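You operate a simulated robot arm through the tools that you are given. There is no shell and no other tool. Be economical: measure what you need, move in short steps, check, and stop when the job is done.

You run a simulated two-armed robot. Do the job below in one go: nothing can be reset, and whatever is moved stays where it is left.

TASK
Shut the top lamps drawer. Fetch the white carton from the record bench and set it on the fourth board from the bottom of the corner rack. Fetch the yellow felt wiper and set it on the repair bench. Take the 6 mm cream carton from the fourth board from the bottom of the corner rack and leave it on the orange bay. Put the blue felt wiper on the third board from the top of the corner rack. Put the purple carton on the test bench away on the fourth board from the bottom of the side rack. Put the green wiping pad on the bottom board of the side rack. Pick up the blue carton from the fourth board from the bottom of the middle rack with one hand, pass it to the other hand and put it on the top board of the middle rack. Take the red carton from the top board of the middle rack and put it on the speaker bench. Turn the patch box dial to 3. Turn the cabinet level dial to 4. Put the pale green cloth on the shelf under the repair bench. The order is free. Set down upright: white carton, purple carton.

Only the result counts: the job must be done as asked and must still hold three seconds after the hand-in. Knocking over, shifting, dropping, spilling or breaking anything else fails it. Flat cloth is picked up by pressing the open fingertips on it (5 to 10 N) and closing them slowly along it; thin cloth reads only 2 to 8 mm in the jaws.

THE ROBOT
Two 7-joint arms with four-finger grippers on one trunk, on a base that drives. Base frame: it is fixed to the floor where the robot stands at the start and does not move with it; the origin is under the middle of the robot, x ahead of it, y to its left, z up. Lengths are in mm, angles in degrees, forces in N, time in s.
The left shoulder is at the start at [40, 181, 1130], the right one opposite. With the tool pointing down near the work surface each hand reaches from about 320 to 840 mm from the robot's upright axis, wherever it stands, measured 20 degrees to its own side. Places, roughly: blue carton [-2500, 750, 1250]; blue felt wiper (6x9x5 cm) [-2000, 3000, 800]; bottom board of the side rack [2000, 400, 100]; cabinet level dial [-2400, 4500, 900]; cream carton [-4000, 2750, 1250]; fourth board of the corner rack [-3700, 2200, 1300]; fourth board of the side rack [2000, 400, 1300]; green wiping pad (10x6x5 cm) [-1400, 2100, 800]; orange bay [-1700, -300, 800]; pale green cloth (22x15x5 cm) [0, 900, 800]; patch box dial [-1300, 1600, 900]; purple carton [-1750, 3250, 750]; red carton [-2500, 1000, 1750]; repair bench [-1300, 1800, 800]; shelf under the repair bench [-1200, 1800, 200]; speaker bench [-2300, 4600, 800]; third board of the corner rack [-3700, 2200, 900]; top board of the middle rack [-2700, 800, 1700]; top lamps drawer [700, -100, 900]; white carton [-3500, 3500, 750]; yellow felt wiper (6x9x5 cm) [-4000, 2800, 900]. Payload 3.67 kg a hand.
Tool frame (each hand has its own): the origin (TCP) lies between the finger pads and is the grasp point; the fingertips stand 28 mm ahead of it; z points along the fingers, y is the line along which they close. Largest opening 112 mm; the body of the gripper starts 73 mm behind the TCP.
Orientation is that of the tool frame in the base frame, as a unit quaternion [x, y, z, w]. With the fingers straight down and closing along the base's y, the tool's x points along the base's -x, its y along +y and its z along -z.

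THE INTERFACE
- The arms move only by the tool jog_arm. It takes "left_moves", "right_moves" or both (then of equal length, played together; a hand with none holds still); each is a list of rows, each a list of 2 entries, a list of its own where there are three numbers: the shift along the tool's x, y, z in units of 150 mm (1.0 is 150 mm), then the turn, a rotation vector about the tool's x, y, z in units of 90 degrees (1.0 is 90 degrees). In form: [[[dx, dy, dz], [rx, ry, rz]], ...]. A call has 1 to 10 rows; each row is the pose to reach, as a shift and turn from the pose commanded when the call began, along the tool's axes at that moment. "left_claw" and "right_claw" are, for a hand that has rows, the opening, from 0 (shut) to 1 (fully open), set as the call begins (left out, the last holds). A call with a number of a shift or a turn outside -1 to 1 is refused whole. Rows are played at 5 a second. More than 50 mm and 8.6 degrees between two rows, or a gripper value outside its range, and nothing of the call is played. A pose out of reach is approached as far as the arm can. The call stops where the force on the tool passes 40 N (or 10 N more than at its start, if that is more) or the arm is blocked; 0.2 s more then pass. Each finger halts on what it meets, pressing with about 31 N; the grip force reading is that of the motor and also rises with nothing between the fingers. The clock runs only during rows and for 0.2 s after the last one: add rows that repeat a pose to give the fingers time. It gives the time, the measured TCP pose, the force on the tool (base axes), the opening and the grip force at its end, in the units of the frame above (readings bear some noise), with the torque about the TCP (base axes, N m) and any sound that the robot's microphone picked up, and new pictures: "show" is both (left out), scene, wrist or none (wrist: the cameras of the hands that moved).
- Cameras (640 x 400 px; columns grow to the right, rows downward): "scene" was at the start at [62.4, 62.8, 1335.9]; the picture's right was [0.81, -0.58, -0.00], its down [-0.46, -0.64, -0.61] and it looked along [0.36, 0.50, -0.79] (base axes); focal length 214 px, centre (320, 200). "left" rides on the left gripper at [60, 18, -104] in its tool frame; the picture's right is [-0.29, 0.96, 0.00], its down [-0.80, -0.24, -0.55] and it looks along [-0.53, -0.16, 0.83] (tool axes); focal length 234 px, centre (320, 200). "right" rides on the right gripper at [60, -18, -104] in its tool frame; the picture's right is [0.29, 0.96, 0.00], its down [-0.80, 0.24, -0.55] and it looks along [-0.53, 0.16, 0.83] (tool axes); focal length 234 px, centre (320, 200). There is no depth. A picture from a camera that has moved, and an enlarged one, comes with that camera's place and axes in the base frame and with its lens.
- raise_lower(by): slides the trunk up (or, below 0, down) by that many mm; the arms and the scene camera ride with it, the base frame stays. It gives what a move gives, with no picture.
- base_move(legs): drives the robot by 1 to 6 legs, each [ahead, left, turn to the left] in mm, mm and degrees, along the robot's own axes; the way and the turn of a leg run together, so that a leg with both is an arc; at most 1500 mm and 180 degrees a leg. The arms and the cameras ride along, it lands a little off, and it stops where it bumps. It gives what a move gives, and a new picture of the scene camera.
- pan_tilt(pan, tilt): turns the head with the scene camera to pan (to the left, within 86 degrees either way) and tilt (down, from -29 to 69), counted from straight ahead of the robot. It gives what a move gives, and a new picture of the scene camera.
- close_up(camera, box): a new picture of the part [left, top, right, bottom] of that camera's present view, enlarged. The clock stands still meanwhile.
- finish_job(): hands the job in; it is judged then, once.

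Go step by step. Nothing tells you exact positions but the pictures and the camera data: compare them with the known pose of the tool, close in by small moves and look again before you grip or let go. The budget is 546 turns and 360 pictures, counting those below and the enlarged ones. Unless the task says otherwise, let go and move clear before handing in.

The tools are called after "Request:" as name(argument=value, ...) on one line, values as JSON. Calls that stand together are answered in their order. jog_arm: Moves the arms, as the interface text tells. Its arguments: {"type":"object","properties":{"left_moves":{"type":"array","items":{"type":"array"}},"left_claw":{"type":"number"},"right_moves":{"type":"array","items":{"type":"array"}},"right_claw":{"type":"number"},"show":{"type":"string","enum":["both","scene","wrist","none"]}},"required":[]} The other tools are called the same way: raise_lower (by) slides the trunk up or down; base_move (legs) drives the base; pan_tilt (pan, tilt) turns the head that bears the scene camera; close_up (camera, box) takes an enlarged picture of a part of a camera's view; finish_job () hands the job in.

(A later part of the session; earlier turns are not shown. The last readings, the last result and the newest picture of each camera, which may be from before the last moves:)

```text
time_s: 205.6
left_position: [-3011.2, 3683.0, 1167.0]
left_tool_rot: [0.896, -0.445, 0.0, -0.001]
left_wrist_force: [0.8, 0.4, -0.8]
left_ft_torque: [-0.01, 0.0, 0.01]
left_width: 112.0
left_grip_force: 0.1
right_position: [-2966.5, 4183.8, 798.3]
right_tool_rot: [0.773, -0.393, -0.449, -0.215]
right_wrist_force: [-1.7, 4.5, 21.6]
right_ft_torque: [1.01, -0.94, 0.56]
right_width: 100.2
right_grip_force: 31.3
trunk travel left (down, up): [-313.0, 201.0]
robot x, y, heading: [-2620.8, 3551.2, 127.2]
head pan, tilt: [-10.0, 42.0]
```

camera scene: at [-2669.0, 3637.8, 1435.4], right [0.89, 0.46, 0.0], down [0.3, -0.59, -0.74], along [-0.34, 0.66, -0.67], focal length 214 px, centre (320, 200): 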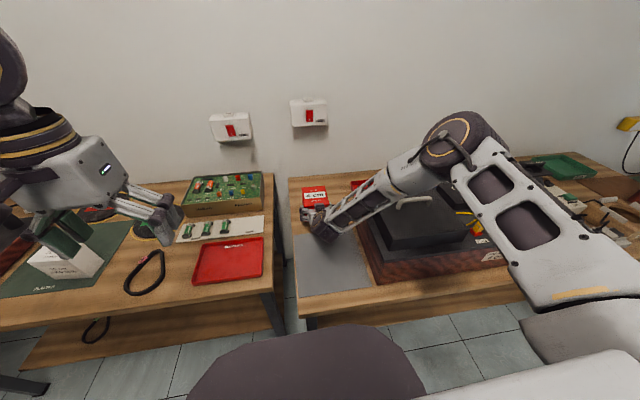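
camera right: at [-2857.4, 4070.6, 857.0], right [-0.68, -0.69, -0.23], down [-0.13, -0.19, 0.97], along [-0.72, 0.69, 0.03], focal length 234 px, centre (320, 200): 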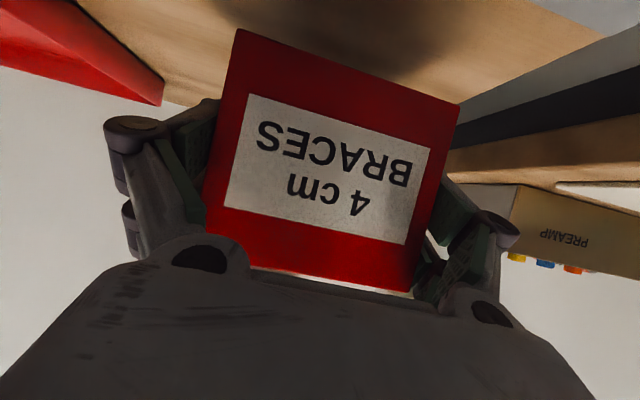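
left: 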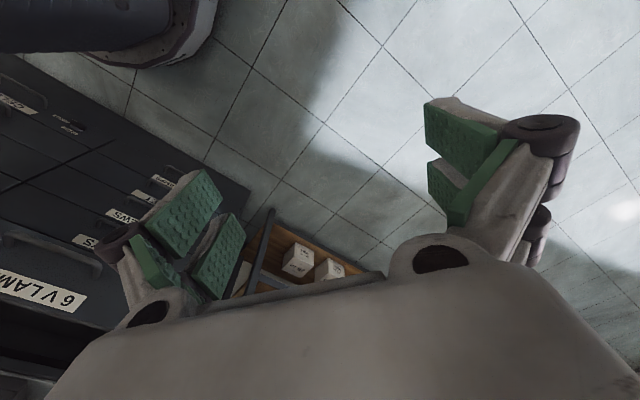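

Firm contact. I open and back out horizontally, then up.

Request:
jog_arm(right_moves=[[[0, 0, 0], [0, 0, 0]], [[0, 0, 0], [0, 0, 0]]], right_claw=1, show="none")

Request:
jog_arm(right_moves=[[[0.04, 0, -0.12], [0, 0, 0]], [[0.1, 0, -0.25], [0, 0, 0]], [[0.15, 0, -0.4], [0, 0, 0]], [[0.15, 0, -0.6], [0, 0, 0]]])

```text
time_s: 206.2
left_position: [-3012.9, 3685.2, 1164.5]
left_tool_rot: [0.896, -0.445, 0.0, 0.0]
left_wrist_force: [-0.1, 0.3, 0.4]
left_ft_torque: [0.03, 0.0, 0.05]
left_width: 112.0
left_grip_force: 0.0
right_position: [-2964.8, 4182.2, 795.8]
right_tool_rot: [0.775, -0.394, -0.446, -0.213]
right_wrist_force: [0.4, 0.4, 0.0]
right_ft_torque: [0.02, 0.0, -0.01]
right_width: 112.1
right_grip_force: 0.0
trunk travel left (down, up): [-313.0, 201.0]
robot x, y, heading: [-2616.3, 3548.1, 127.1]
head pan, tilt: [-10.0, 42.0]
```

```text
time_s: 207.2
left_position: [-3011.4, 3684.6, 1165.7]
left_tool_rot: [0.895, -0.446, 0.0, 0.0]
left_wrist_force: [-0.3, -0.3, 0.1]
left_ft_torque: [0.03, 0.02, -0.02]
left_width: 112.0
left_grip_force: 0.0
right_position: [-2912.3, 4110.3, 826.3]
right_tool_rot: [0.775, -0.396, -0.443, -0.215]
right_wrist_force: [0.6, 0.5, 0.1]
right_ft_torque: [0.01, 0.0, 0.01]
right_width: 112.1
right_grip_force: 0.1
right hand out of reach, approached as far as the arm can: row 3, 4
trunk travel left (down, up): [-313.0, 201.0]
robot x, y, heading: [-2617.6, 3546.2, 127.3]
head pan, tilt: [-10.0, 42.0]
camera scene: at [-2670.5, 3640.1, 1412.3], right [0.89, 0.46, 0.0], down [0.31, -0.59, -0.74], along [-0.34, 0.66, -0.67], focal length 214 px, centre (320, 200)
camera right: at [-2825.5, 4023.7, 827.2], right [-0.69, -0.69, -0.23], down [-0.14, -0.18, 0.97], along [-0.71, 0.7, 0.03], focal length 234 px, centre (320, 200)
```

scene: 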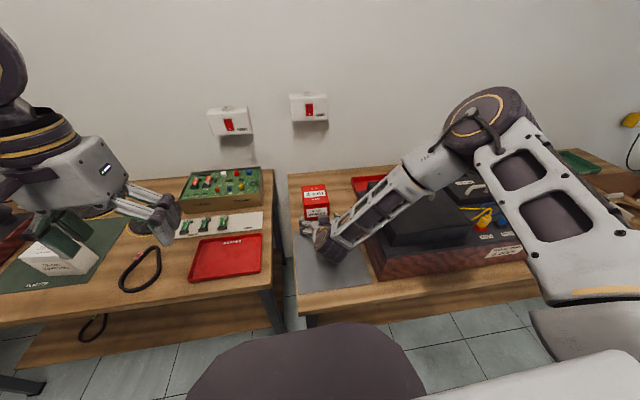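
right: 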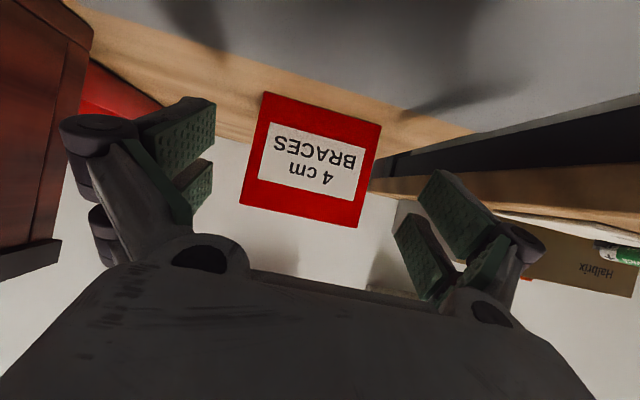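

The red carton stands on the speaker bench. I raise the trunk away and check cabinet and lid.

Request:
raise_lower(by=200)

Request:
jog_arm(right_moves=[[[0, 0, -0.33], [0, 0, 0]], [[0, 0, -0.66], [0, 0, 0]], [[0, 0, -1], [0, 0, 0]]], show="none")

Request:
jog_arm(right_moves=[[[0, 0, -0.3], [0, 0.09, 0]], [[0, 0, -0.6], [0, 0.18, 0]], [[0, 0, -0.8], [0, 0.27, 0]], [[0, 0, -0.8], [0, 0.36, 0]], [[0, 0, -0.8], [0, 0.45, 0]], [[0, 0, -0.8], [0, 0.54, 0]], [[0, 0, -0.8], [0, 0.62, 0]], [[0, 0, -0.8], [0, 0.66, 0]]], show="scene")

```text
time_s: 209.3
left_position: [-3011.6, 3684.8, 1364.4]
left_tool_rot: [0.896, -0.445, 0.0, 0.0]
left_wrist_force: [1.3, -0.6, 0.5]
left_ft_torque: [0.0, 0.02, 0.0]
left_width: 112.2
left_grip_force: 0.1
right_position: [-2912.9, 4110.8, 1023.5]
right_tool_rot: [0.776, -0.396, -0.442, -0.215]
right_wrist_force: [0.8, -0.2, -0.3]
right_ft_torque: [0.01, -0.02, 0.0]
right_width: 112.1
right_grip_force: 0.1
trunk travel left (down, up): [-513.0, 1.0]
robot x, y, heading: [-2621.7, 3547.4, 127.3]
head pan, tilt: [-10.0, 42.0]
```

```text
refused: row 3 steps farther than a row can; nothing moved
```

```text
time_s: 211.1
left_position: [-3012.9, 3685.2, 1365.7]
left_tool_rot: [0.895, -0.446, 0.0, 0.0]
left_wrist_force: [0.4, 0.2, -0.2]
left_ft_torque: [0.0, 0.0, 0.01]
left_width: 111.9
left_grip_force: 0.0
right_position: [-2850.3, 4028.3, 1086.6]
right_tool_rot: [0.893, -0.45, 0.0, 0.01]
right_wrist_force: [-0.2, -1.0, 0.2]
right_ft_torque: [-0.02, 0.0, 0.02]
right_width: 111.9
right_grip_force: 0.1
trunk travel left (down, up): [-513.0, 1.0]
robot x, y, heading: [-2620.8, 3549.5, 127.1]
head pan, tilt: [-10.0, 42.0]
camera scene: at [-2671.5, 3641.2, 1612.0], right [0.89, 0.46, 0.0], down [0.31, -0.6, -0.74], along [-0.34, 0.66, -0.67], focal length 214 px, centre (320, 200)
```

scene: 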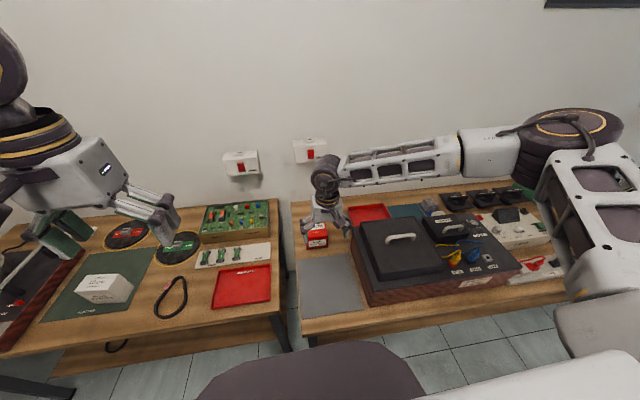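

Request:
close_up(camera="scene", box=[290, 180, 550, 330])

```text
2.46 times, centred on (420, 255) of scene
camera zoom: at [-2671.5, 3641.2, 1612.0], right [0.89, 0.46, 0.0], down [0.31, -0.6, -0.74], along [-0.34, 0.66, -0.67], focal length 528 px, centre (74, 65)
```

zoom: 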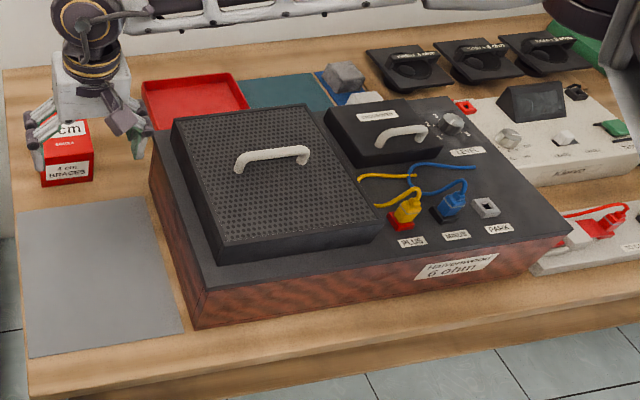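

The cabinet looks as before. Next, the LEVEL dial at about (-2370, 4483, 925): I raise the hand and sidestep right.

Request:
jog_arm(right_moves=[[[0.15, 0, -0.25], [0, 0, 0]], [[0.3, 0, -0.5], [0, 0, 0]], [[0.45, 0, -0.75], [0, 0, 0]], [[0.5, 0, -1], [0, 0, 0]]], show="none")

Request:
base_move(legs=[[0, -610, 0]])

Request:
pan_tilt(pan=-5, tilt=48)

```text
time_s: 212.1
left_position: [-3011.6, 3684.7, 1365.5]
left_tool_rot: [0.896, -0.445, 0.0, 0.0]
left_wrist_force: [-0.6, 0.0, 0.3]
left_ft_torque: [-0.01, 0.01, 0.0]
left_width: 112.2
left_grip_force: 0.0
right_position: [-2806.4, 3966.2, 1235.4]
right_tool_rot: [0.893, -0.451, 0.0, 0.009]
right_wrist_force: [-0.3, -0.3, -0.2]
right_ft_torque: [0.01, -0.03, 0.0]
right_width: 112.2
right_grip_force: 0.1
trunk travel left (down, up): [-513.0, 1.0]
robot x, y, heading: [-2621.6, 3545.7, 127.1]
head pan, tilt: [-10.0, 42.0]
```

```text
time_s: 215.7
left_position: [-2515.8, 4061.2, 1364.2]
left_tool_rot: [0.894, -0.448, 0.0, 0.0]
left_wrist_force: [0.2, 0.7, 0.7]
left_ft_torque: [0.0, 0.01, -0.01]
left_width: 112.0
left_grip_force: 0.1
right_position: [-2308.8, 4342.4, 1234.4]
right_tool_rot: [0.891, -0.453, -0.001, 0.008]
right_wrist_force: [1.1, 0.2, 0.7]
right_ft_torque: [0.02, -0.02, 0.04]
right_width: 111.8
right_grip_force: 0.1
trunk travel left (down, up): [-513.0, 1.0]
robot x, y, heading: [-2122.6, 3925.5, 126.9]
head pan, tilt: [-10.0, 42.0]
camera scene: at [-2175.5, 4014.5, 1612.0], right [0.89, 0.45, 0.0], down [0.3, -0.6, -0.74], along [-0.33, 0.66, -0.67], focal length 214 px, centre (320, 200)
```

scene: 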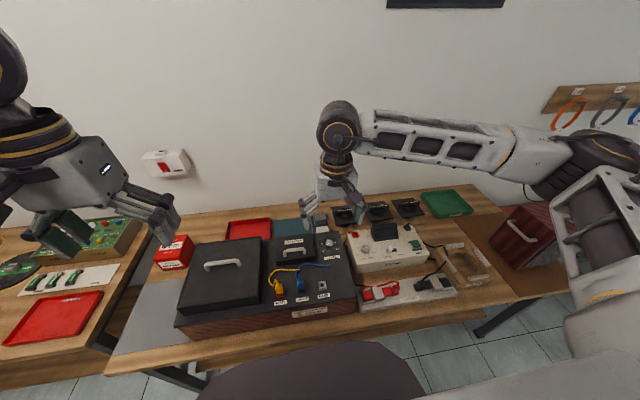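

```text
time_s: 216.4
left_position: [-2514.0, 4060.8, 1364.6]
left_tool_rot: [0.894, -0.447, 0.0, 0.0]
left_wrist_force: [0.3, -0.5, -0.1]
left_ft_torque: [0.02, -0.01, 0.0]
left_width: 111.9
left_grip_force: 0.2
right_position: [-2307.0, 4342.3, 1234.4]
right_tool_rot: [0.891, -0.453, 0.0, 0.009]
right_wrist_force: [-0.3, -0.9, 0.3]
right_ft_torque: [-0.01, -0.02, 0.0]
right_width: 112.3
right_grip_force: 0.2
trunk travel left (down, up): [-513.0, 1.0]
robot x, y, heading: [-2119.7, 3920.6, 126.8]
head pan, tilt: [-5.0, 48.0]
camera scene: at [-2178.3, 4007.6, 1603.5], right [0.85, 0.53, 0.0], down [0.39, -0.63, -0.67], along [-0.35, 0.57, -0.74], focal length 214 px, centre (320, 200)
```

scene: 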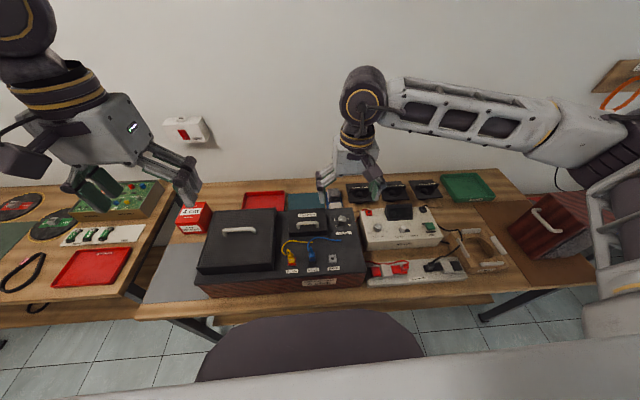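

Request:
close_up(camera="scene", box=[300, 190, 390, 246])

Request:
close_up(camera="right", box=[150, 0, 470, 200])

```text
7.11 times, centred on (345, 218) of scene
camera zoom: at [-2178.3, 4007.6, 1603.5], right [0.85, 0.53, 0.0], down [0.39, -0.63, -0.67], along [-0.35, 0.57, -0.74], focal length 1525 px, centre (142, 72)
```

zoom: 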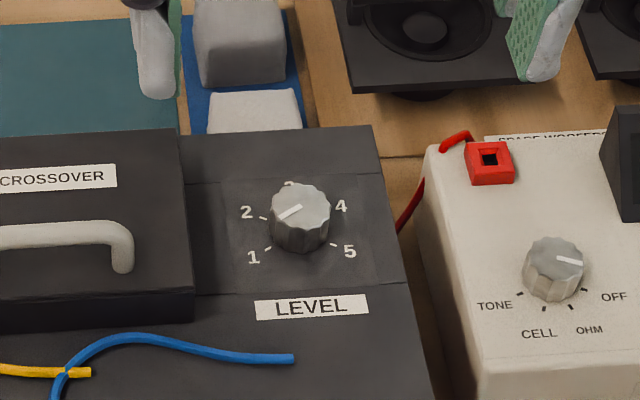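

```text
2.00 times, centred on (310, 100) of right
camera zoom: at [-2255.4, 4306.6, 1338.8], right [-0.6, -0.8, 0.02], down [-0.66, 0.51, 0.55], along [-0.45, 0.32, -0.83], focal length 468 px, centre (340, 400)
```

zoom: 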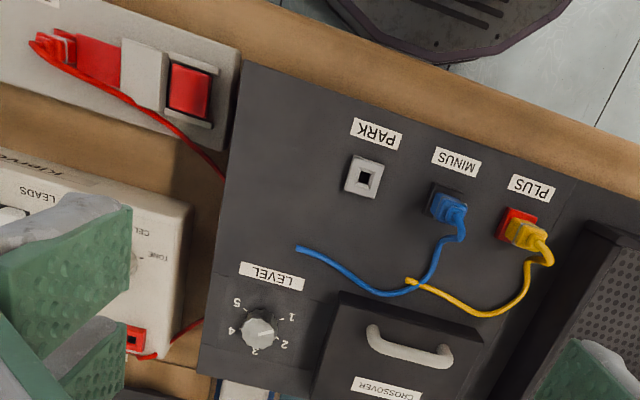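

Request:
close_up(camera="right", box=[250, 140, 310, 180])

Request:
close_up(camera="scene", box=[328, 208, 356, 228])

```text
10.00 times, centred on (280, 160) of right
camera zoom: at [-2255.4, 4306.6, 1338.8], right [-0.6, -0.8, 0.02], down [-0.66, 0.51, 0.55], along [-0.45, 0.32, -0.83], focal length 2342 px, centre (720, 600)
```

zoom: 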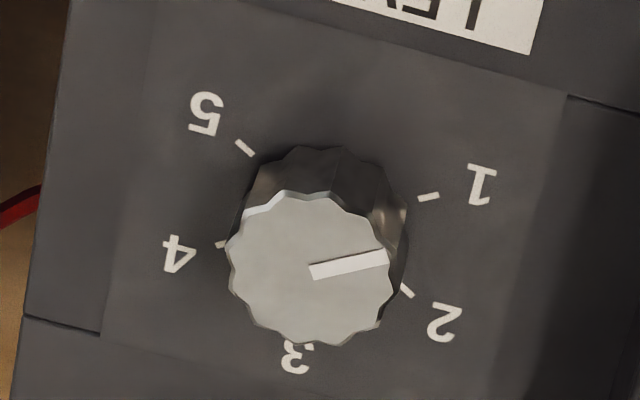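

```text
16.00 times, centred on (342, 218) of scene
camera zoom: at [-2178.3, 4007.6, 1603.5], right [0.85, 0.53, 0.0], down [0.39, -0.63, -0.67], along [-0.35, 0.57, -0.74], focal length 3432 px, centre (-32, -88)
```

zoom: 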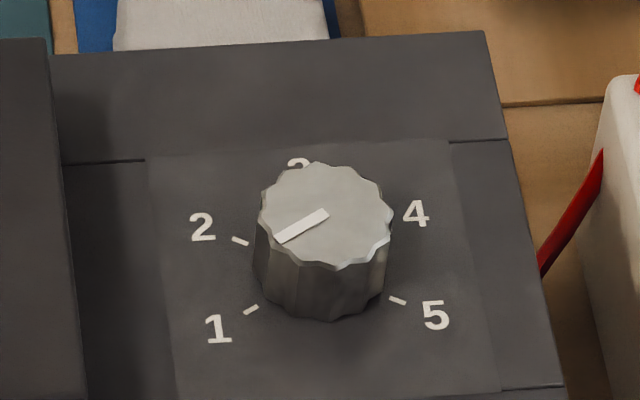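

The pointer stands at 1; it must go 180° clockwise to 4. I pre-rotate the right hand counter-clockwise and bring it over the knob.

Request:
jog_arm(right_moves=[[[-0.1, -0.02, 0], [0, 0, -0.0945]], [[-0.2, -0.04, 0.1], [0, 0, -0.189]], [[-0.3, -0.06, 0.2], [0, 0, -0.2835]], [[-0.4, -0.08, 0.3], [0, 0, -0.378]], [[-0.5, -0.1, 0.4], [0, 0, -0.4725]], [[-0.6, -0.12, 0.5], [0, 0, -0.567]], [[-0.7, -0.15, 0.6], [0, 0, -0.6615]], [[-0.8, -0.18, 0.7], [0, 0, -0.756]], [[-0.9, -0.2, 0.8], [0, 0, -0.85]], [[-0.935, -0.21, 0.9], [0, 0, -0.944]]], right_claw=0.7)

```text
time_s: 218.6
left_position: [-2514.4, 4059.7, 1364.8]
left_tool_rot: [0.894, -0.448, -0.001, -0.001]
left_wrist_force: [0.5, 0.9, -0.7]
left_ft_torque: [0.04, 0.06, 0.02]
left_width: 111.9
left_grip_force: 0.1
right_position: [-2314.7, 4404.4, 1118.3]
right_tool_rot: [0.993, 0.096, -0.006, -0.072]
right_wrist_force: [-0.6, 0.0, -0.3]
right_ft_torque: [0.04, -0.02, 0.03]
right_width: 78.4
right_grip_force: 0.0
right hand out of reach, approached as far as the arm can: row 7, 8, 9, 10
trunk travel left (down, up): [-513.0, 1.0]
robot x, y, heading: [-2125.6, 3922.4, 126.6]
head pan, tilt: [-5.0, 48.0]
camera scene: at [-2177.5, 4005.4, 1603.7], right [0.85, 0.53, 0.0], down [0.39, -0.63, -0.67], along [-0.35, 0.57, -0.74], focal length 214 px, centre (320, 200)
camera right: at [-2255.7, 4418.0, 1224.4], right [0.47, -0.87, -0.14], down [-0.72, -0.47, 0.51], along [-0.51, -0.14, -0.85], focal length 234 px, centre (320, 200)
```

scene: 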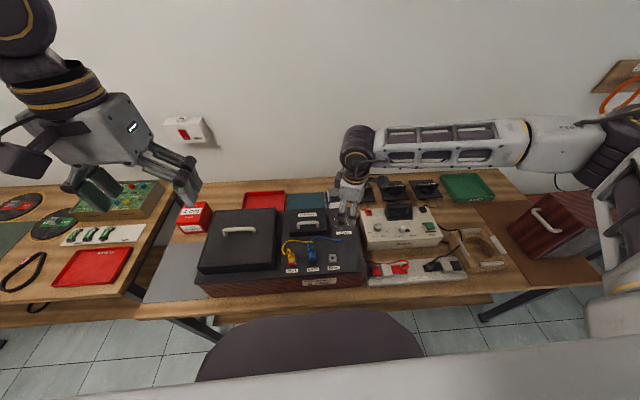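
right: 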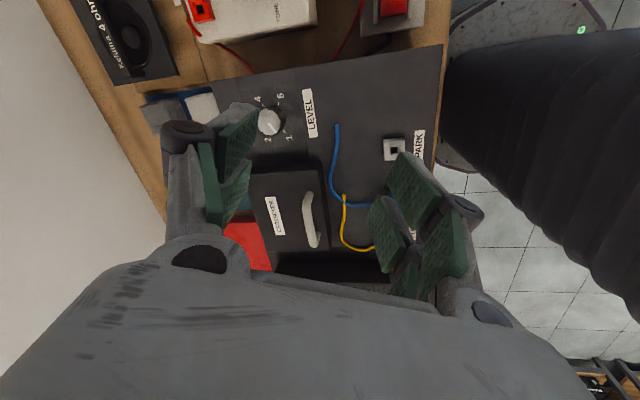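

The wrist limit was reached near -65°. I turn back to about -40° and will do the turn in two grips.

Request:
jog_arm(right_moves=[[[0, 0, 0], [0, 0, 0.09]], [[0, 0, 0], [0, 0, 0.18]], [[0, 0, 0], [0, 0, 0.27]], [[0, 0, 0], [0, 0, 0.36]], [[0, 0, 0], [0, 0, 0.45]], [[0, 0, 0], [0, 0, 0.5]]], show="wrist")

```text
time_s: 220.0
left_position: [-2515.5, 4062.2, 1365.0]
left_tool_rot: [0.894, -0.448, 0.0, 0.001]
left_wrist_force: [0.1, 0.3, -0.7]
left_ft_torque: [0.01, 0.0, 0.01]
left_width: 111.8
left_grip_force: 0.1
right_position: [-2313.5, 4404.9, 1118.5]
right_tool_rot: [0.954, -0.292, -0.032, -0.065]
right_wrist_force: [-0.7, -0.2, 0.2]
right_ft_torque: [0.02, -0.01, -0.02]
right_width: 78.5
right_grip_force: 0.0
trunk travel left (down, up): [-513.0, 1.0]
robot x, y, heading: [-2123.1, 3921.9, 126.9]
head pan, tilt: [-5.0, 48.0]
camera right: at [-2249.8, 4372.5, 1216.6], right [-0.3, -0.95, -0.13], down [-0.78, 0.17, 0.6], along [-0.55, 0.28, -0.79], focal length 234 px, centre (320, 200)
```

right: 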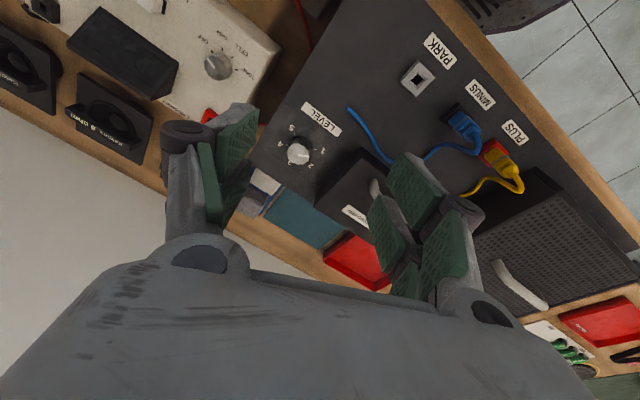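

Request:
jog_arm(right_moves=[[[-0.1, -0.03, 0.18], [-0.017, 0.016, 0]], [[-0.2, -0.06, 0.36], [-0.034, 0.032, 0]], [[-0.35, -0.09, 0.55], [-0.05, 0.048, 0]], [[-0.47, -0.12, 0.73], [-0.067, 0.063, 0]]], show="wrist")

```text
time_s: 221.0
left_position: [-2515.9, 4062.1, 1364.2]
left_tool_rot: [0.894, -0.448, 0.001, 0.0]
left_wrist_force: [-0.5, 0.1, 0.4]
left_ft_torque: [0.0, 0.01, 0.0]
left_width: 112.2
left_grip_force: 0.0
right_position: [-2362.2, 4475.4, 1015.0]
right_tool_rot: [0.957, -0.292, 0.0, 0.001]
right_wrist_force: [-0.3, 1.0, -0.9]
right_ft_torque: [-0.02, 0.0, 0.0]
right_width: 78.4
right_grip_force: 0.1
trunk travel left (down, up): [-513.0, 1.0]
robot x, y, heading: [-2125.8, 3920.9, 127.0]
head pan, tilt: [-5.0, 48.0]
camera right: at [-2302.6, 4456.7, 1120.3], right [-0.3, -0.96, 0.0], down [-0.8, 0.25, 0.55], along [-0.53, 0.16, -0.83], focal length 234 px, centre (320, 200)
```

right: 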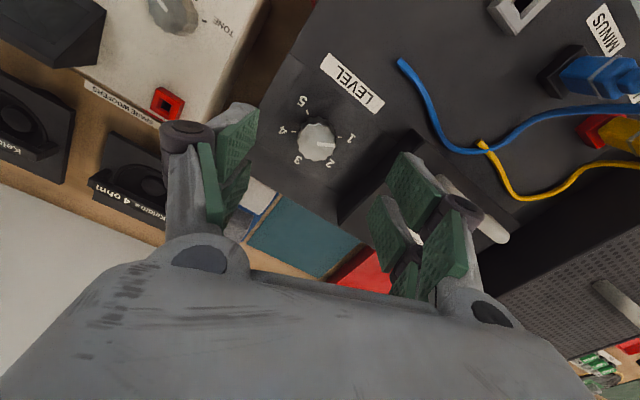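

The knob is centred under the hand. I narrow the jaws and go down onto it.

Request:
jog_arm(right_moves=[[[0.007, -0.01, 0.15], [0, 0, 0]], [[0.007, -0.01, 0.28], [0, 0, 0]], [[0.007, -0.01, 0.36], [0, 0, 0]]], right_claw=0.42, show="wrist")

```text
time_s: 221.8
left_position: [-2515.1, 4061.8, 1365.6]
left_tool_rot: [0.894, -0.448, 0.0, 0.0]
left_wrist_force: [0.0, -0.1, -0.3]
left_ft_torque: [0.02, 0.0, -0.06]
left_width: 112.1
left_grip_force: 0.1
right_position: [-2361.4, 4473.1, 964.2]
right_tool_rot: [0.957, -0.291, -0.001, 0.001]
right_wrist_force: [-0.4, 0.3, -0.5]
right_ft_torque: [0.02, 0.01, 0.0]
right_width: 47.3
right_grip_force: 0.0
trunk travel left (down, up): [-513.0, 1.0]
robot x, y, heading: [-2125.5, 3921.9, 126.8]
head pan, tilt: [-5.0, 48.0]
camera right: at [-2300.1, 4455.0, 1067.5], right [-0.29, -0.96, 0.0], down [-0.8, 0.25, 0.55], along [-0.53, 0.16, -0.83], focal length 234 px, centre (320, 200)
```

right: 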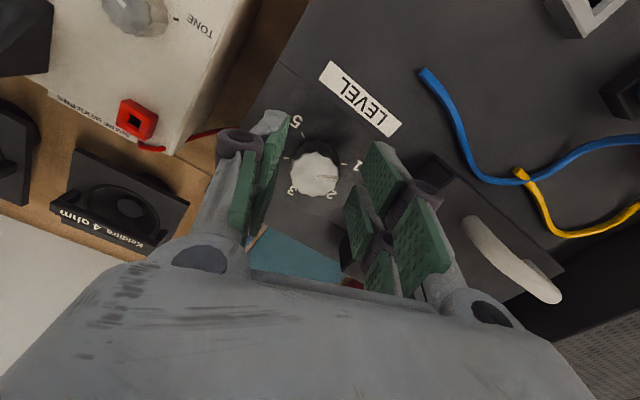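

Request:
jog_arm(right_moves=[[[0, 0, 0.02], [0, 0, 0]], [[0, 0, 0.04], [0, 0, 0]]], show="none")

Request:
jog_arm(right_moves=[[[0, 0, 0], [0, 0, 0]], [[0, 0, 0], [0, 0, 0]]], right_claw=0, show="wrist")

```text
time_s: 222.4
left_position: [-2514.1, 4062.1, 1365.0]
left_tool_rot: [0.895, -0.447, -0.001, 0.0]
left_wrist_force: [-0.5, -0.5, -0.2]
left_ft_torque: [0.0, 0.02, -0.01]
left_width: 111.7
left_grip_force: 0.1
right_position: [-2360.3, 4475.0, 956.3]
right_tool_rot: [0.956, -0.292, 0.001, 0.001]
right_wrist_force: [-0.3, -0.1, -0.3]
right_ft_torque: [-0.02, 0.01, 0.01]
right_width: 47.1
right_grip_force: 0.0
trunk travel left (down, up): [-513.0, 1.0]
robot x, y, heading: [-2119.7, 3923.4, 126.8]
head pan, tilt: [-5.0, 48.0]
```

```text
time_s: 223.0
left_position: [-2514.5, 4061.4, 1365.0]
left_tool_rot: [0.894, -0.448, -0.001, 0.001]
left_wrist_force: [-0.6, -0.1, -0.6]
left_ft_torque: [-0.03, 0.03, 0.01]
left_width: 112.0
left_grip_force: 0.1
right_position: [-2361.6, 4473.8, 957.1]
right_tool_rot: [0.957, -0.291, -0.001, 0.001]
right_wrist_force: [-0.9, -1.7, 0.4]
right_ft_torque: [0.09, 0.26, 0.03]
right_width: 31.2
right_grip_force: 45.5
trunk travel left (down, up): [-513.0, 1.0]
robot x, y, heading: [-2120.8, 3920.9, 126.6]
head pan, tilt: [-5.0, 48.0]
camera right: at [-2300.0, 4455.9, 1061.2], right [-0.29, -0.96, 0.0], down [-0.8, 0.25, 0.55], along [-0.53, 0.16, -0.83], focal length 234 px, centre (320, 200)
```

right: 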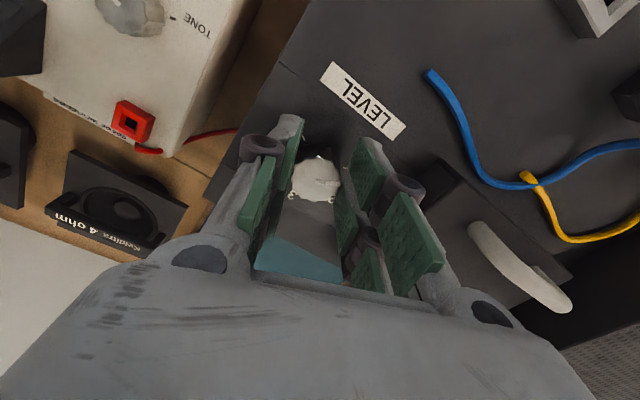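

Knob gripped (31 mm). I turn clockwise.

Request:
jog_arm(right_moves=[[[0, 0, 0], [0, 0, 0.09]], [[0, 0, 0], [0, 0, 0.18]], [[0, 0, 0], [0, 0, 0.27]], [[0, 0, 0], [0, 0, 0.36]], [[0, 0, 0], [0, 0, 0.45]], [[0, 0, 0], [0, 0, 0.54]], [[0, 0, 0], [0, 0, 0.63]], [[0, 0, 0], [0, 0, 0.72]], [[0, 0, 0], [0, 0, 0.81]], [[0, 0, 0], [0, 0, 0.9]]], show="wrist")

```text
time_s: 225.0
left_position: [-2516.0, 4062.8, 1364.3]
left_tool_rot: [0.895, -0.447, 0.0, 0.0]
left_wrist_force: [-0.5, 0.5, 0.0]
left_ft_torque: [0.0, 0.08, 0.02]
left_width: 111.7
left_grip_force: 0.1
right_position: [-2368.9, 4473.6, 957.9]
right_tool_rot: [-0.609, 0.793, 0.004, -0.007]
right_wrist_force: [-17.2, -0.5, -12.0]
right_ft_torque: [1.04, 0.03, 0.07]
right_width: 31.3
right_grip_force: 44.8
trunk travel left (down, up): [-513.0, 1.0]
robot x, y, heading: [-2122.9, 3925.0, 127.2]
head pan, tilt: [-5.0, 48.0]
stopped in row 10 (right hand): the force on the tool passed its limit at 40 N (the readings are from after the stop); the commanded pose is now the measured one
camera right: at [-2364.5, 4410.7, 1062.5], right [-1.0, -0.03, 0.01], down [-0.02, 0.83, 0.55], along [-0.03, 0.55, -0.83], focal length 234 px, centre (320, 200)
```

right: 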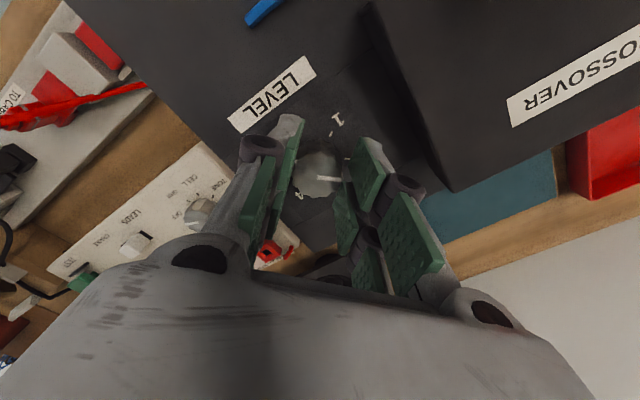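

The knob turned about 71°. I release, recentre, rotate back and regrip.

Request:
jog_arm(right_moves=[[[0, 0, 0], [0, 0, 0]], [[-0.023, -0.035, -0.02], [0, 0, 0]], [[-0.023, -0.035, -0.2], [0, 0, 0]]], right_claw=0.45, show="wrist")

Request:
jog_arm(right_moves=[[[0, 0, 0], [0, 0, -0.0945]], [[0, 0, 0], [0, 0, -0.189]], [[0, 0, 0], [0, 0, -0.2835]], [[0, 0, 0], [0, 0, -0.378]], [[0, 0, 0], [0, 0, -0.4725]], [[0, 0, 0], [0, 0, -0.567]], [[0, 0, 0], [0, 0, -0.6615]], [[0, 0, 0], [0, 0, -0.756]], [[0, 0, 0], [0, 0, -0.85]], [[0, 0, 0], [0, 0, -0.93]]], show="wrist")

```text
time_s: 225.8
left_position: [-2514.9, 4060.9, 1364.2]
left_tool_rot: [0.894, -0.448, 0.0, 0.0]
left_wrist_force: [-0.1, -0.6, 0.5]
left_ft_torque: [0.01, 0.02, 0.0]
left_width: 112.2
left_grip_force: 0.1
right_position: [-2359.1, 4474.5, 989.0]
right_tool_rot: [-0.607, 0.795, 0.002, -0.003]
right_wrist_force: [0.8, 0.2, -0.2]
right_ft_torque: [0.03, -0.02, 0.0]
right_width: 50.3
right_grip_force: 0.0
trunk travel left (down, up): [-513.0, 1.0]
robot x, y, heading: [-2125.9, 3922.2, 126.8]
head pan, tilt: [-5.0, 48.0]
camera right: at [-2356.2, 4412.2, 1093.8], right [-1.0, -0.03, 0.01], down [-0.02, 0.83, 0.55], along [-0.02, 0.55, -0.83], focal length 234 px, centre (320, 200)
```

right: 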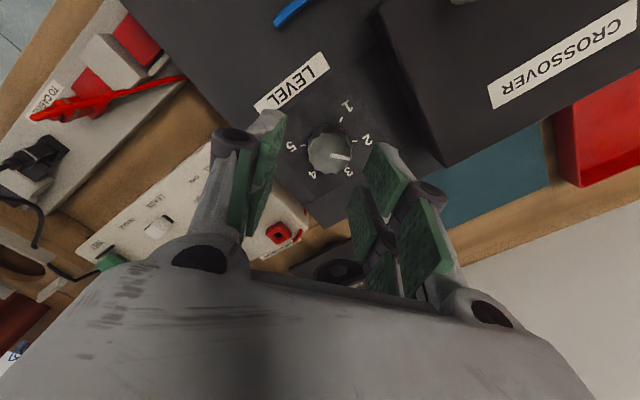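

```text
time_s: 228.0
left_position: [-2515.1, 4062.2, 1364.9]
left_tool_rot: [0.894, -0.448, 0.0, 0.0]
left_wrist_force: [-0.2, -0.2, 0.6]
left_ft_torque: [0.01, -0.03, 0.02]
left_width: 112.2
left_grip_force: 0.2
right_position: [-2361.0, 4475.6, 988.9]
right_tool_rot: [0.983, -0.185, -0.005, 0.001]
right_wrist_force: [0.3, 0.2, 0.1]
right_ft_torque: [0.01, 0.01, 0.0]
right_width: 50.5
right_grip_force: 0.1
trunk travel left (down, up): [-513.0, 1.0]
robot x, y, heading: [-2124.6, 3920.6, 126.7]
head pan, tilt: [-5.0, 48.0]
camera right: at [-2295.8, 4470.8, 1092.1], right [-0.08, -1.0, 0.0], down [-0.82, 0.07, 0.56], along [-0.56, 0.04, -0.83], focal length 234 px, centre (320, 200)
```

right: 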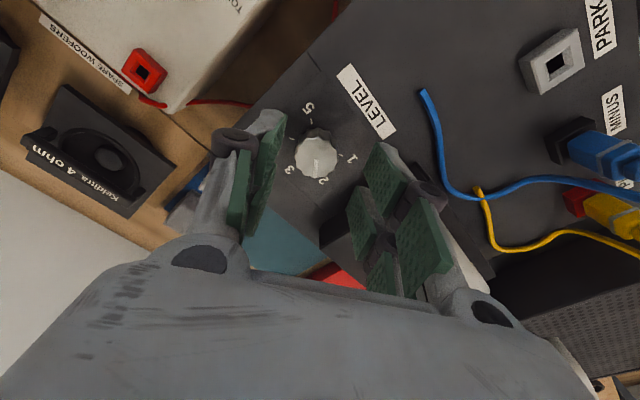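

Request:
close_up(camera="right", box=[270, 90, 370, 200])

```text
3.64 times, centred on (320, 145) of right
camera zoom: at [-2295.8, 4470.8, 1092.1], right [-0.08, -1.0, 0.0], down [-0.82, 0.07, 0.56], along [-0.56, 0.04, -0.83], focal length 852 px, centre (320, 400)
```

zoom: 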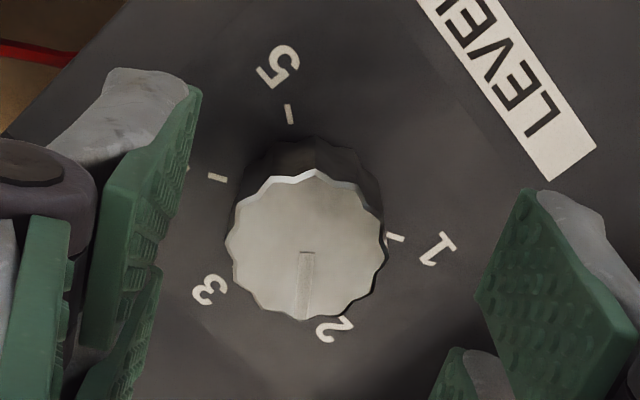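

Remaining turn is about 106°. I shift slightly, go down and regrip.

Request:
jog_arm(right_moves=[[[-0.028, 0, 0.15], [0, 0, 0]], [[-0.028, 0, 0.21], [0, 0, 0]], [[-0.028, 0, 0.245], [0, 0, 0]]], show="none")

Request:
jog_arm(right_moves=[[[0, 0, 0], [0, 0, 0]], [[0, 0, 0], [0, 0, 0]]], right_claw=0, show="wrist")

```text
time_s: 228.8
left_position: [-2514.5, 4061.4, 1364.2]
left_tool_rot: [0.894, -0.448, 0.0, 0.0]
left_wrist_force: [0.1, -0.6, -0.6]
left_ft_torque: [0.02, 0.0, 0.0]
left_width: 111.7
left_grip_force: 0.1
right_position: [-2363.3, 4477.6, 950.9]
right_tool_rot: [0.983, -0.186, -0.003, 0.002]
right_wrist_force: [-0.8, 0.5, 0.0]
right_ft_torque: [-0.02, 0.0, 0.0]
right_width: 50.3
right_grip_force: 0.0
trunk travel left (down, up): [-513.0, 1.0]
robot x, y, heading: [-2124.5, 3920.6, 126.9]
head pan, tilt: [-5.0, 48.0]
```

```text
time_s: 229.4
left_position: [-2514.1, 4061.0, 1365.5]
left_tool_rot: [0.894, -0.447, 0.001, 0.001]
left_wrist_force: [-0.6, 0.0, 0.1]
left_ft_torque: [-0.02, -0.01, 0.0]
left_width: 111.8
left_grip_force: 0.0
right_position: [-2363.5, 4478.4, 950.6]
right_tool_rot: [0.982, -0.187, -0.003, 0.001]
right_wrist_force: [0.0, 4.0, -0.9]
right_ft_torque: [0.11, -0.27, -0.06]
right_width: 31.4
right_grip_force: 45.4
trunk travel left (down, up): [-513.0, 1.0]
robot x, y, heading: [-2125.8, 3925.5, 126.8]
head pan, tilt: [-5.0, 48.0]
camera right: at [-2299.4, 4472.1, 1055.1], right [-0.08, -1.0, 0.0], down [-0.82, 0.07, 0.56], along [-0.56, 0.04, -0.83], focal length 234 px, centre (320, 200)
```

right: 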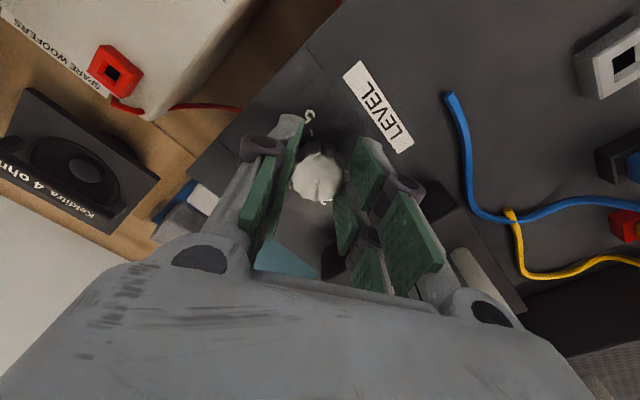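

Request:
jog_arm(right_moves=[[[-0.01, 0, 0], [0, 0, 0.09]], [[-0.015, 0, 0], [0, 0, 0.18]], [[-0.02, 0, 0], [0, 0, 0.27]], [[-0.02, 0, 0], [0, 0, 0.36]], [[-0.02, 0, 0], [0, 0, 0.45]], [[-0.02, 0, 0], [0, 0, 0.54]], [[-0.02, 0, 0], [0, 0, 0.63]], [[-0.02, 0, 0], [0, 0, 0.72]]], show="none")

```text
time_s: 231.2
left_position: [-2516.0, 4060.0, 1365.5]
left_tool_rot: [0.894, -0.448, 0.0, 0.0]
left_wrist_force: [-0.4, -0.1, -0.4]
left_ft_torque: [-0.07, 0.01, 0.0]
left_width: 112.0
left_grip_force: 0.1
right_position: [-2367.3, 4475.3, 951.6]
right_tool_rot: [0.73, -0.683, -0.002, 0.004]
right_wrist_force: [2.5, -20.5, -14.7]
right_ft_torque: [-0.05, -0.1, -0.01]
right_width: 31.3
right_grip_force: 45.2
trunk travel left (down, up): [-513.0, 1.0]
robot x, y, heading: [-2124.0, 3922.8, 126.9]
head pan, tilt: [-5.0, 48.0]
```

Request:
jog_arm(right_moves=[[[0.02, 0, 0], [0, 0, 0.09]], [[0.03, 0, 0], [0, 0, 0.18]], [[0.03, 0, 0], [0, 0, 0.27]], [[0.03, 0, 0], [0, 0, 0.36]], [[0.03, 0, 0], [0, 0, 0.455]]], show="none")

Request:
jog_arm(right_moves=[[[0, 0, 0], [0, 0, 0]], [[0, 0, 0], [0, 0, 0]], [[0, 0, -0.2], [0, 0, 0]], [[0, 0, -0.4], [0, 0, 0]]], right_claw=0.45, show="none")

Request:
close_up(camera="right", box=[260, 60, 400, 200])

```text
time_s: 232.4
left_position: [-2517.1, 4062.4, 1365.0]
left_tool_rot: [0.894, -0.447, 0.001, -0.001]
left_wrist_force: [-0.3, 0.3, 0.4]
left_ft_torque: [0.03, -0.05, 0.0]
left_width: 112.1
left_grip_force: 0.1
right_position: [-2369.9, 4476.8, 951.1]
right_tool_rot: [-0.444, 0.896, 0.003, -0.005]
right_wrist_force: [-15.4, 1.1, -12.9]
right_ft_torque: [0.57, -0.14, 0.04]
right_width: 31.5
right_grip_force: 44.9
trunk travel left (down, up): [-513.0, 1.0]
robot x, y, heading: [-2125.5, 3920.5, 126.8]
head pan, tilt: [-5.0, 48.0]
```

```text
time_s: 233.4
left_position: [-2514.0, 4060.6, 1365.6]
left_tool_rot: [0.894, -0.448, 0.001, 0.0]
left_wrist_force: [0.3, -0.3, 0.1]
left_ft_torque: [0.03, 0.02, -0.03]
left_width: 112.2
left_grip_force: 0.1
right_position: [-2365.6, 4475.2, 1012.8]
right_tool_rot: [-0.445, 0.896, 0.002, -0.003]
right_wrist_force: [0.6, -0.9, -0.5]
right_ft_torque: [-0.03, 0.04, 0.0]
right_width: 50.3
right_grip_force: 0.0
trunk travel left (down, up): [-513.0, 1.0]
robot x, y, heading: [-2122.6, 3920.9, 126.9]
head pan, tilt: [-5.0, 48.0]
```

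```text
2.86 times, centred on (330, 130) of right
camera zoom: at [-2385.8, 4415.7, 1117.7], right [-0.94, 0.35, 0.01], down [0.3, 0.78, 0.55], along [0.19, 0.52, -0.83], focal length 669 px, centre (291, 400)
```

zoom: 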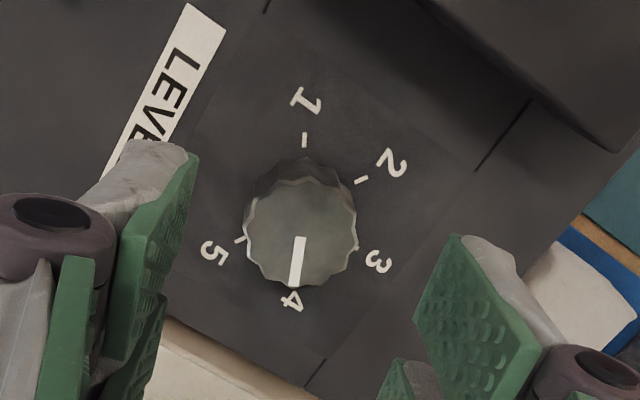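

The pointer is on 4. I raise the hand, turn it back to neutral, and then drive back and face the island's far end.

Request:
jog_arm(right_moves=[[[0, 0, -0.2], [0, 0, -0.09]], [[0, 0, -0.4], [0, 0, -0.18]], [[0, 0, -0.6], [0, 0, -0.27]], [[0, 0, -0.8], [0, 0, -0.36]], [[0, 0, -1], [0, 0, -0.45]], [[0, 0, -1], [0, 0, -0.54]], [[0, 0, -1], [0, 0, -0.63]], [[0, 0, -1], [0, 0, -0.72]], [[0, 0, -1], [0, 0, -0.81]]], right_claw=1, show="none")

Request:
jog_arm(right_moves=[[[0.3, 0, -0.1], [0, 0, 0]], [[0.6, 0, -0.2], [0, 0, 0]], [[0.9, 0, -0.3], [0, 0, 0]], [[1, 0, -0.5], [0, 0, 0]], [[1, 0, -0.75], [0, 0, 0]], [[1, 0, -1], [0, 0, 0]]], show="none")

Request:
base_move(legs=[[-130, 0, 0], [0, 0, -60], [0, 0, -60]])

```text
time_s: 235.4
left_position: [-2515.0, 4061.0, 1364.9]
left_tool_rot: [0.894, -0.448, 0.0, 0.0]
left_wrist_force: [-0.9, 0.4, 0.2]
left_ft_torque: [0.01, -0.03, -0.02]
left_width: 112.0
left_grip_force: 0.2
right_position: [-2364.5, 4475.3, 1161.8]
right_tool_rot: [0.89, -0.456, -0.004, 0.005]
right_wrist_force: [0.6, -0.5, 0.6]
right_ft_torque: [0.01, 0.02, 0.04]
right_width: 111.9
right_grip_force: 0.0
trunk travel left (down, up): [-513.0, 1.0]
robot x, y, heading: [-2120.1, 3923.7, 126.8]
head pan, tilt: [-5.0, 48.0]
```

```text
time_s: 236.8
left_position: [-2514.8, 4061.1, 1365.3]
left_tool_rot: [0.894, -0.448, 0.0, 0.0]
left_wrist_force: [0.0, -0.2, -0.1]
left_ft_torque: [-0.01, 0.01, -0.02]
left_width: 112.0
left_grip_force: 0.1
right_position: [-2274.5, 4352.1, 1313.5]
right_tool_rot: [0.89, -0.456, -0.003, 0.003]
right_wrist_force: [-0.8, -0.7, -0.2]
right_ft_torque: [-0.02, 0.03, 0.03]
right_width: 112.3
right_grip_force: 0.0
trunk travel left (down, up): [-513.0, 1.0]
robot x, y, heading: [-2126.8, 3921.1, 126.8]
head pan, tilt: [-5.0, 48.0]
```

```text
time_s: 243.9
left_position: [-1733.9, 4094.0, 1364.6]
left_tool_rot: [-0.065, 0.998, 0.0, 0.0]
left_wrist_force: [0.1, 0.4, -0.1]
left_ft_torque: [0.02, -0.02, -0.02]
left_width: 111.8
left_grip_force: 0.1
right_position: [-1598.3, 3742.0, 1312.9]
right_tool_rot: [-0.056, 0.998, 0.005, 0.001]
right_wrist_force: [0.1, -0.5, -0.5]
right_ft_torque: [0.02, -0.01, 0.04]
right_width: 112.0
right_grip_force: 0.1
trunk travel left (down, up): [-513.0, 1.0]
robot x, y, heading: [-2047.3, 3821.5, 7.7]
head pan, tilt: [-5.0, 48.0]
camera scene: at [-1949.4, 3829.0, 1603.5], right [0.04, -1.0, 0.0], down [-0.74, -0.03, -0.67], along [0.67, 0.03, -0.74], focal length 214 px, centre (320, 200)
```

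scene: 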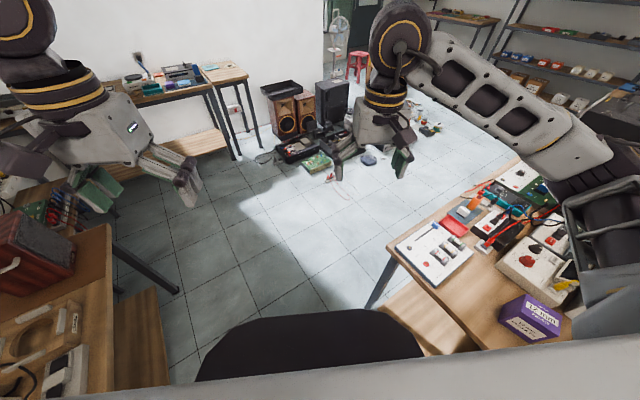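

Request:
pan_tilt(pan=-55, tilt=45)

Request:
pan_tilt(pan=-75, tilt=25)

```text
time_s: 245.1
left_position: [-1734.3, 4095.0, 1364.4]
left_tool_rot: [-0.065, 0.998, 0.0, 0.0]
left_wrist_force: [0.7, -0.1, -0.1]
left_ft_torque: [-0.02, 0.02, -0.05]
left_width: 111.8
left_grip_force: 0.1
right_position: [-1596.8, 3742.6, 1312.6]
right_tool_rot: [-0.056, 0.998, 0.004, 0.001]
right_wrist_force: [-0.3, -0.9, -0.1]
right_ft_torque: [-0.02, -0.01, 0.0]
right_width: 112.0
right_grip_force: 0.0
trunk travel left (down, up): [-513.0, 1.0]
robot x, y, heading: [-2042.8, 3818.3, 7.5]
head pan, tilt: [-55.0, 45.0]
camera scene: at [-1973.0, 3765.5, 1607.7], right [-0.74, -0.68, 0.0], down [-0.48, 0.52, -0.71], along [0.48, -0.52, -0.71], focal length 214 px, centre (320, 200)
```

scene: 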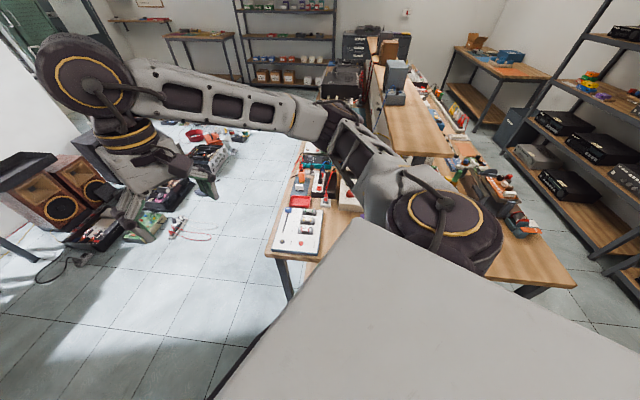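

```text
time_s: 245.9
left_position: [-1733.7, 4095.4, 1365.2]
left_tool_rot: [-0.066, 0.998, 0.0, 0.001]
left_wrist_force: [-0.5, 0.5, -0.3]
left_ft_torque: [0.04, -0.01, 0.01]
left_width: 112.2
left_grip_force: 0.0
right_position: [-1596.5, 3741.4, 1312.1]
right_tool_rot: [-0.055, 0.998, 0.004, 0.002]
right_wrist_force: [0.7, 0.7, 0.5]
right_ft_torque: [-0.01, 0.01, -0.02]
right_width: 111.9
right_grip_force: 0.1
trunk travel left (down, up): [-513.0, 1.0]
robot x, y, heading: [-2047.0, 3825.6, 7.4]
head pan, tilt: [-75.0, 25.0]
camera scene: at [-1992.7, 3740.2, 1638.2], right [-0.92, -0.38, 0.0], down [-0.16, 0.39, -0.91], along [0.35, -0.84, -0.42], focal length 214 px, centre (320, 200)
```

scene: 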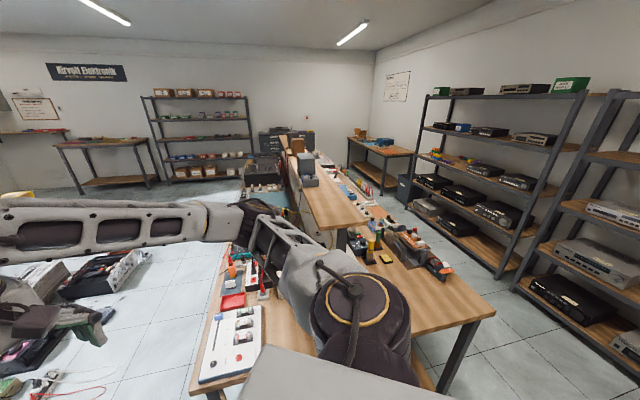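

Request:
base_move(legs=[[0, 0, -60], [60, -230, 0]])

Request:
pan_tilt(pan=-10, tilt=48)

```text
time_s: 250.6
left_position: [-1797.2, 3499.9, 1364.2]
left_tool_rot: [0.447, 0.895, -0.001, 0.0]
left_wrist_force: [-0.8, 0.0, 0.1]
left_ft_torque: [-0.05, 0.03, 0.0]
left_width: 112.0
left_grip_force: 0.1
right_position: [-2037.3, 3208.6, 1313.1]
right_tool_rot: [0.457, 0.89, 0.0, 0.003]
right_wrist_force: [-0.4, 0.8, -0.8]
right_ft_torque: [-0.04, 0.04, 0.0]
right_width: 111.9
right_grip_force: 0.1
trunk travel left (down, up): [-513.0, 1.0]
robot x, y, heading: [-2190.1, 3632.1, -53.3]
head pan, tilt: [-75.0, 25.0]
camera scene: at [-2235.6, 3552.2, 1638.5], right [-0.79, 0.62, 0.0], down [0.26, 0.33, -0.91], along [-0.56, -0.71, -0.42], focal length 214 px, centre (320, 200)
```

scene: 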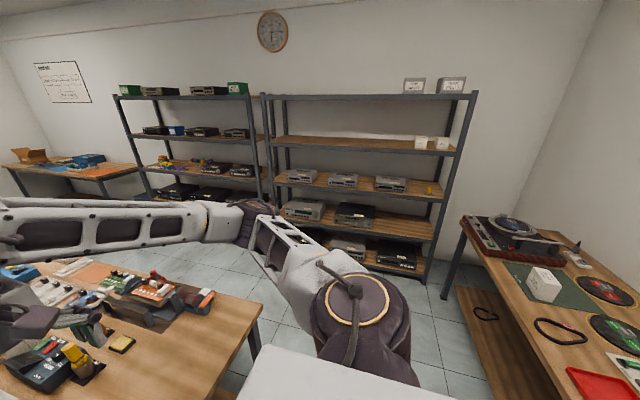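

```text
time_s: 251.9
left_position: [-1799.5, 3497.1, 1363.7]
left_tool_rot: [0.447, 0.894, 0.0, 0.001]
left_wrist_force: [0.4, 0.8, -0.5]
left_ft_torque: [0.04, 0.01, 0.01]
left_width: 112.0
left_grip_force: 0.0
right_position: [-2038.9, 3206.5, 1312.8]
right_tool_rot: [0.456, 0.89, 0.003, 0.004]
right_wrist_force: [0.6, -1.1, 0.3]
right_ft_torque: [0.04, -0.02, 0.02]
right_width: 112.2
right_grip_force: 0.0
trunk travel left (down, up): [-513.0, 1.0]
robot x, y, heading: [-2188.6, 3632.9, -53.3]
head pan, tilt: [-10.0, 48.0]
camera scene: at [-2145.7, 3551.0, 1603.5], right [-0.89, -0.45, 0.0], down [-0.33, 0.66, -0.67], along [0.3, -0.6, -0.74], focal length 214 px, centre (320, 200)
```

scene: 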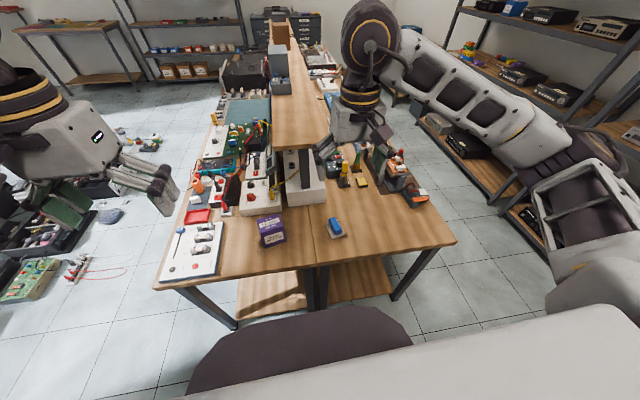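

Request:
close_up(camera="scene", box=[230, 190, 390, 290])

```text
4.00 times, centred on (310, 240) of scene
camera zoom: at [-2145.7, 3551.0, 1603.5], right [-0.89, -0.45, 0.0], down [-0.33, 0.66, -0.67], along [0.3, -0.6, -0.74], focal length 858 px, centre (360, 40)
```

zoom: 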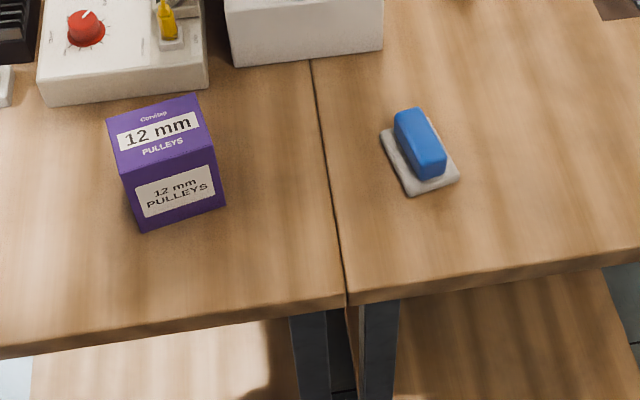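

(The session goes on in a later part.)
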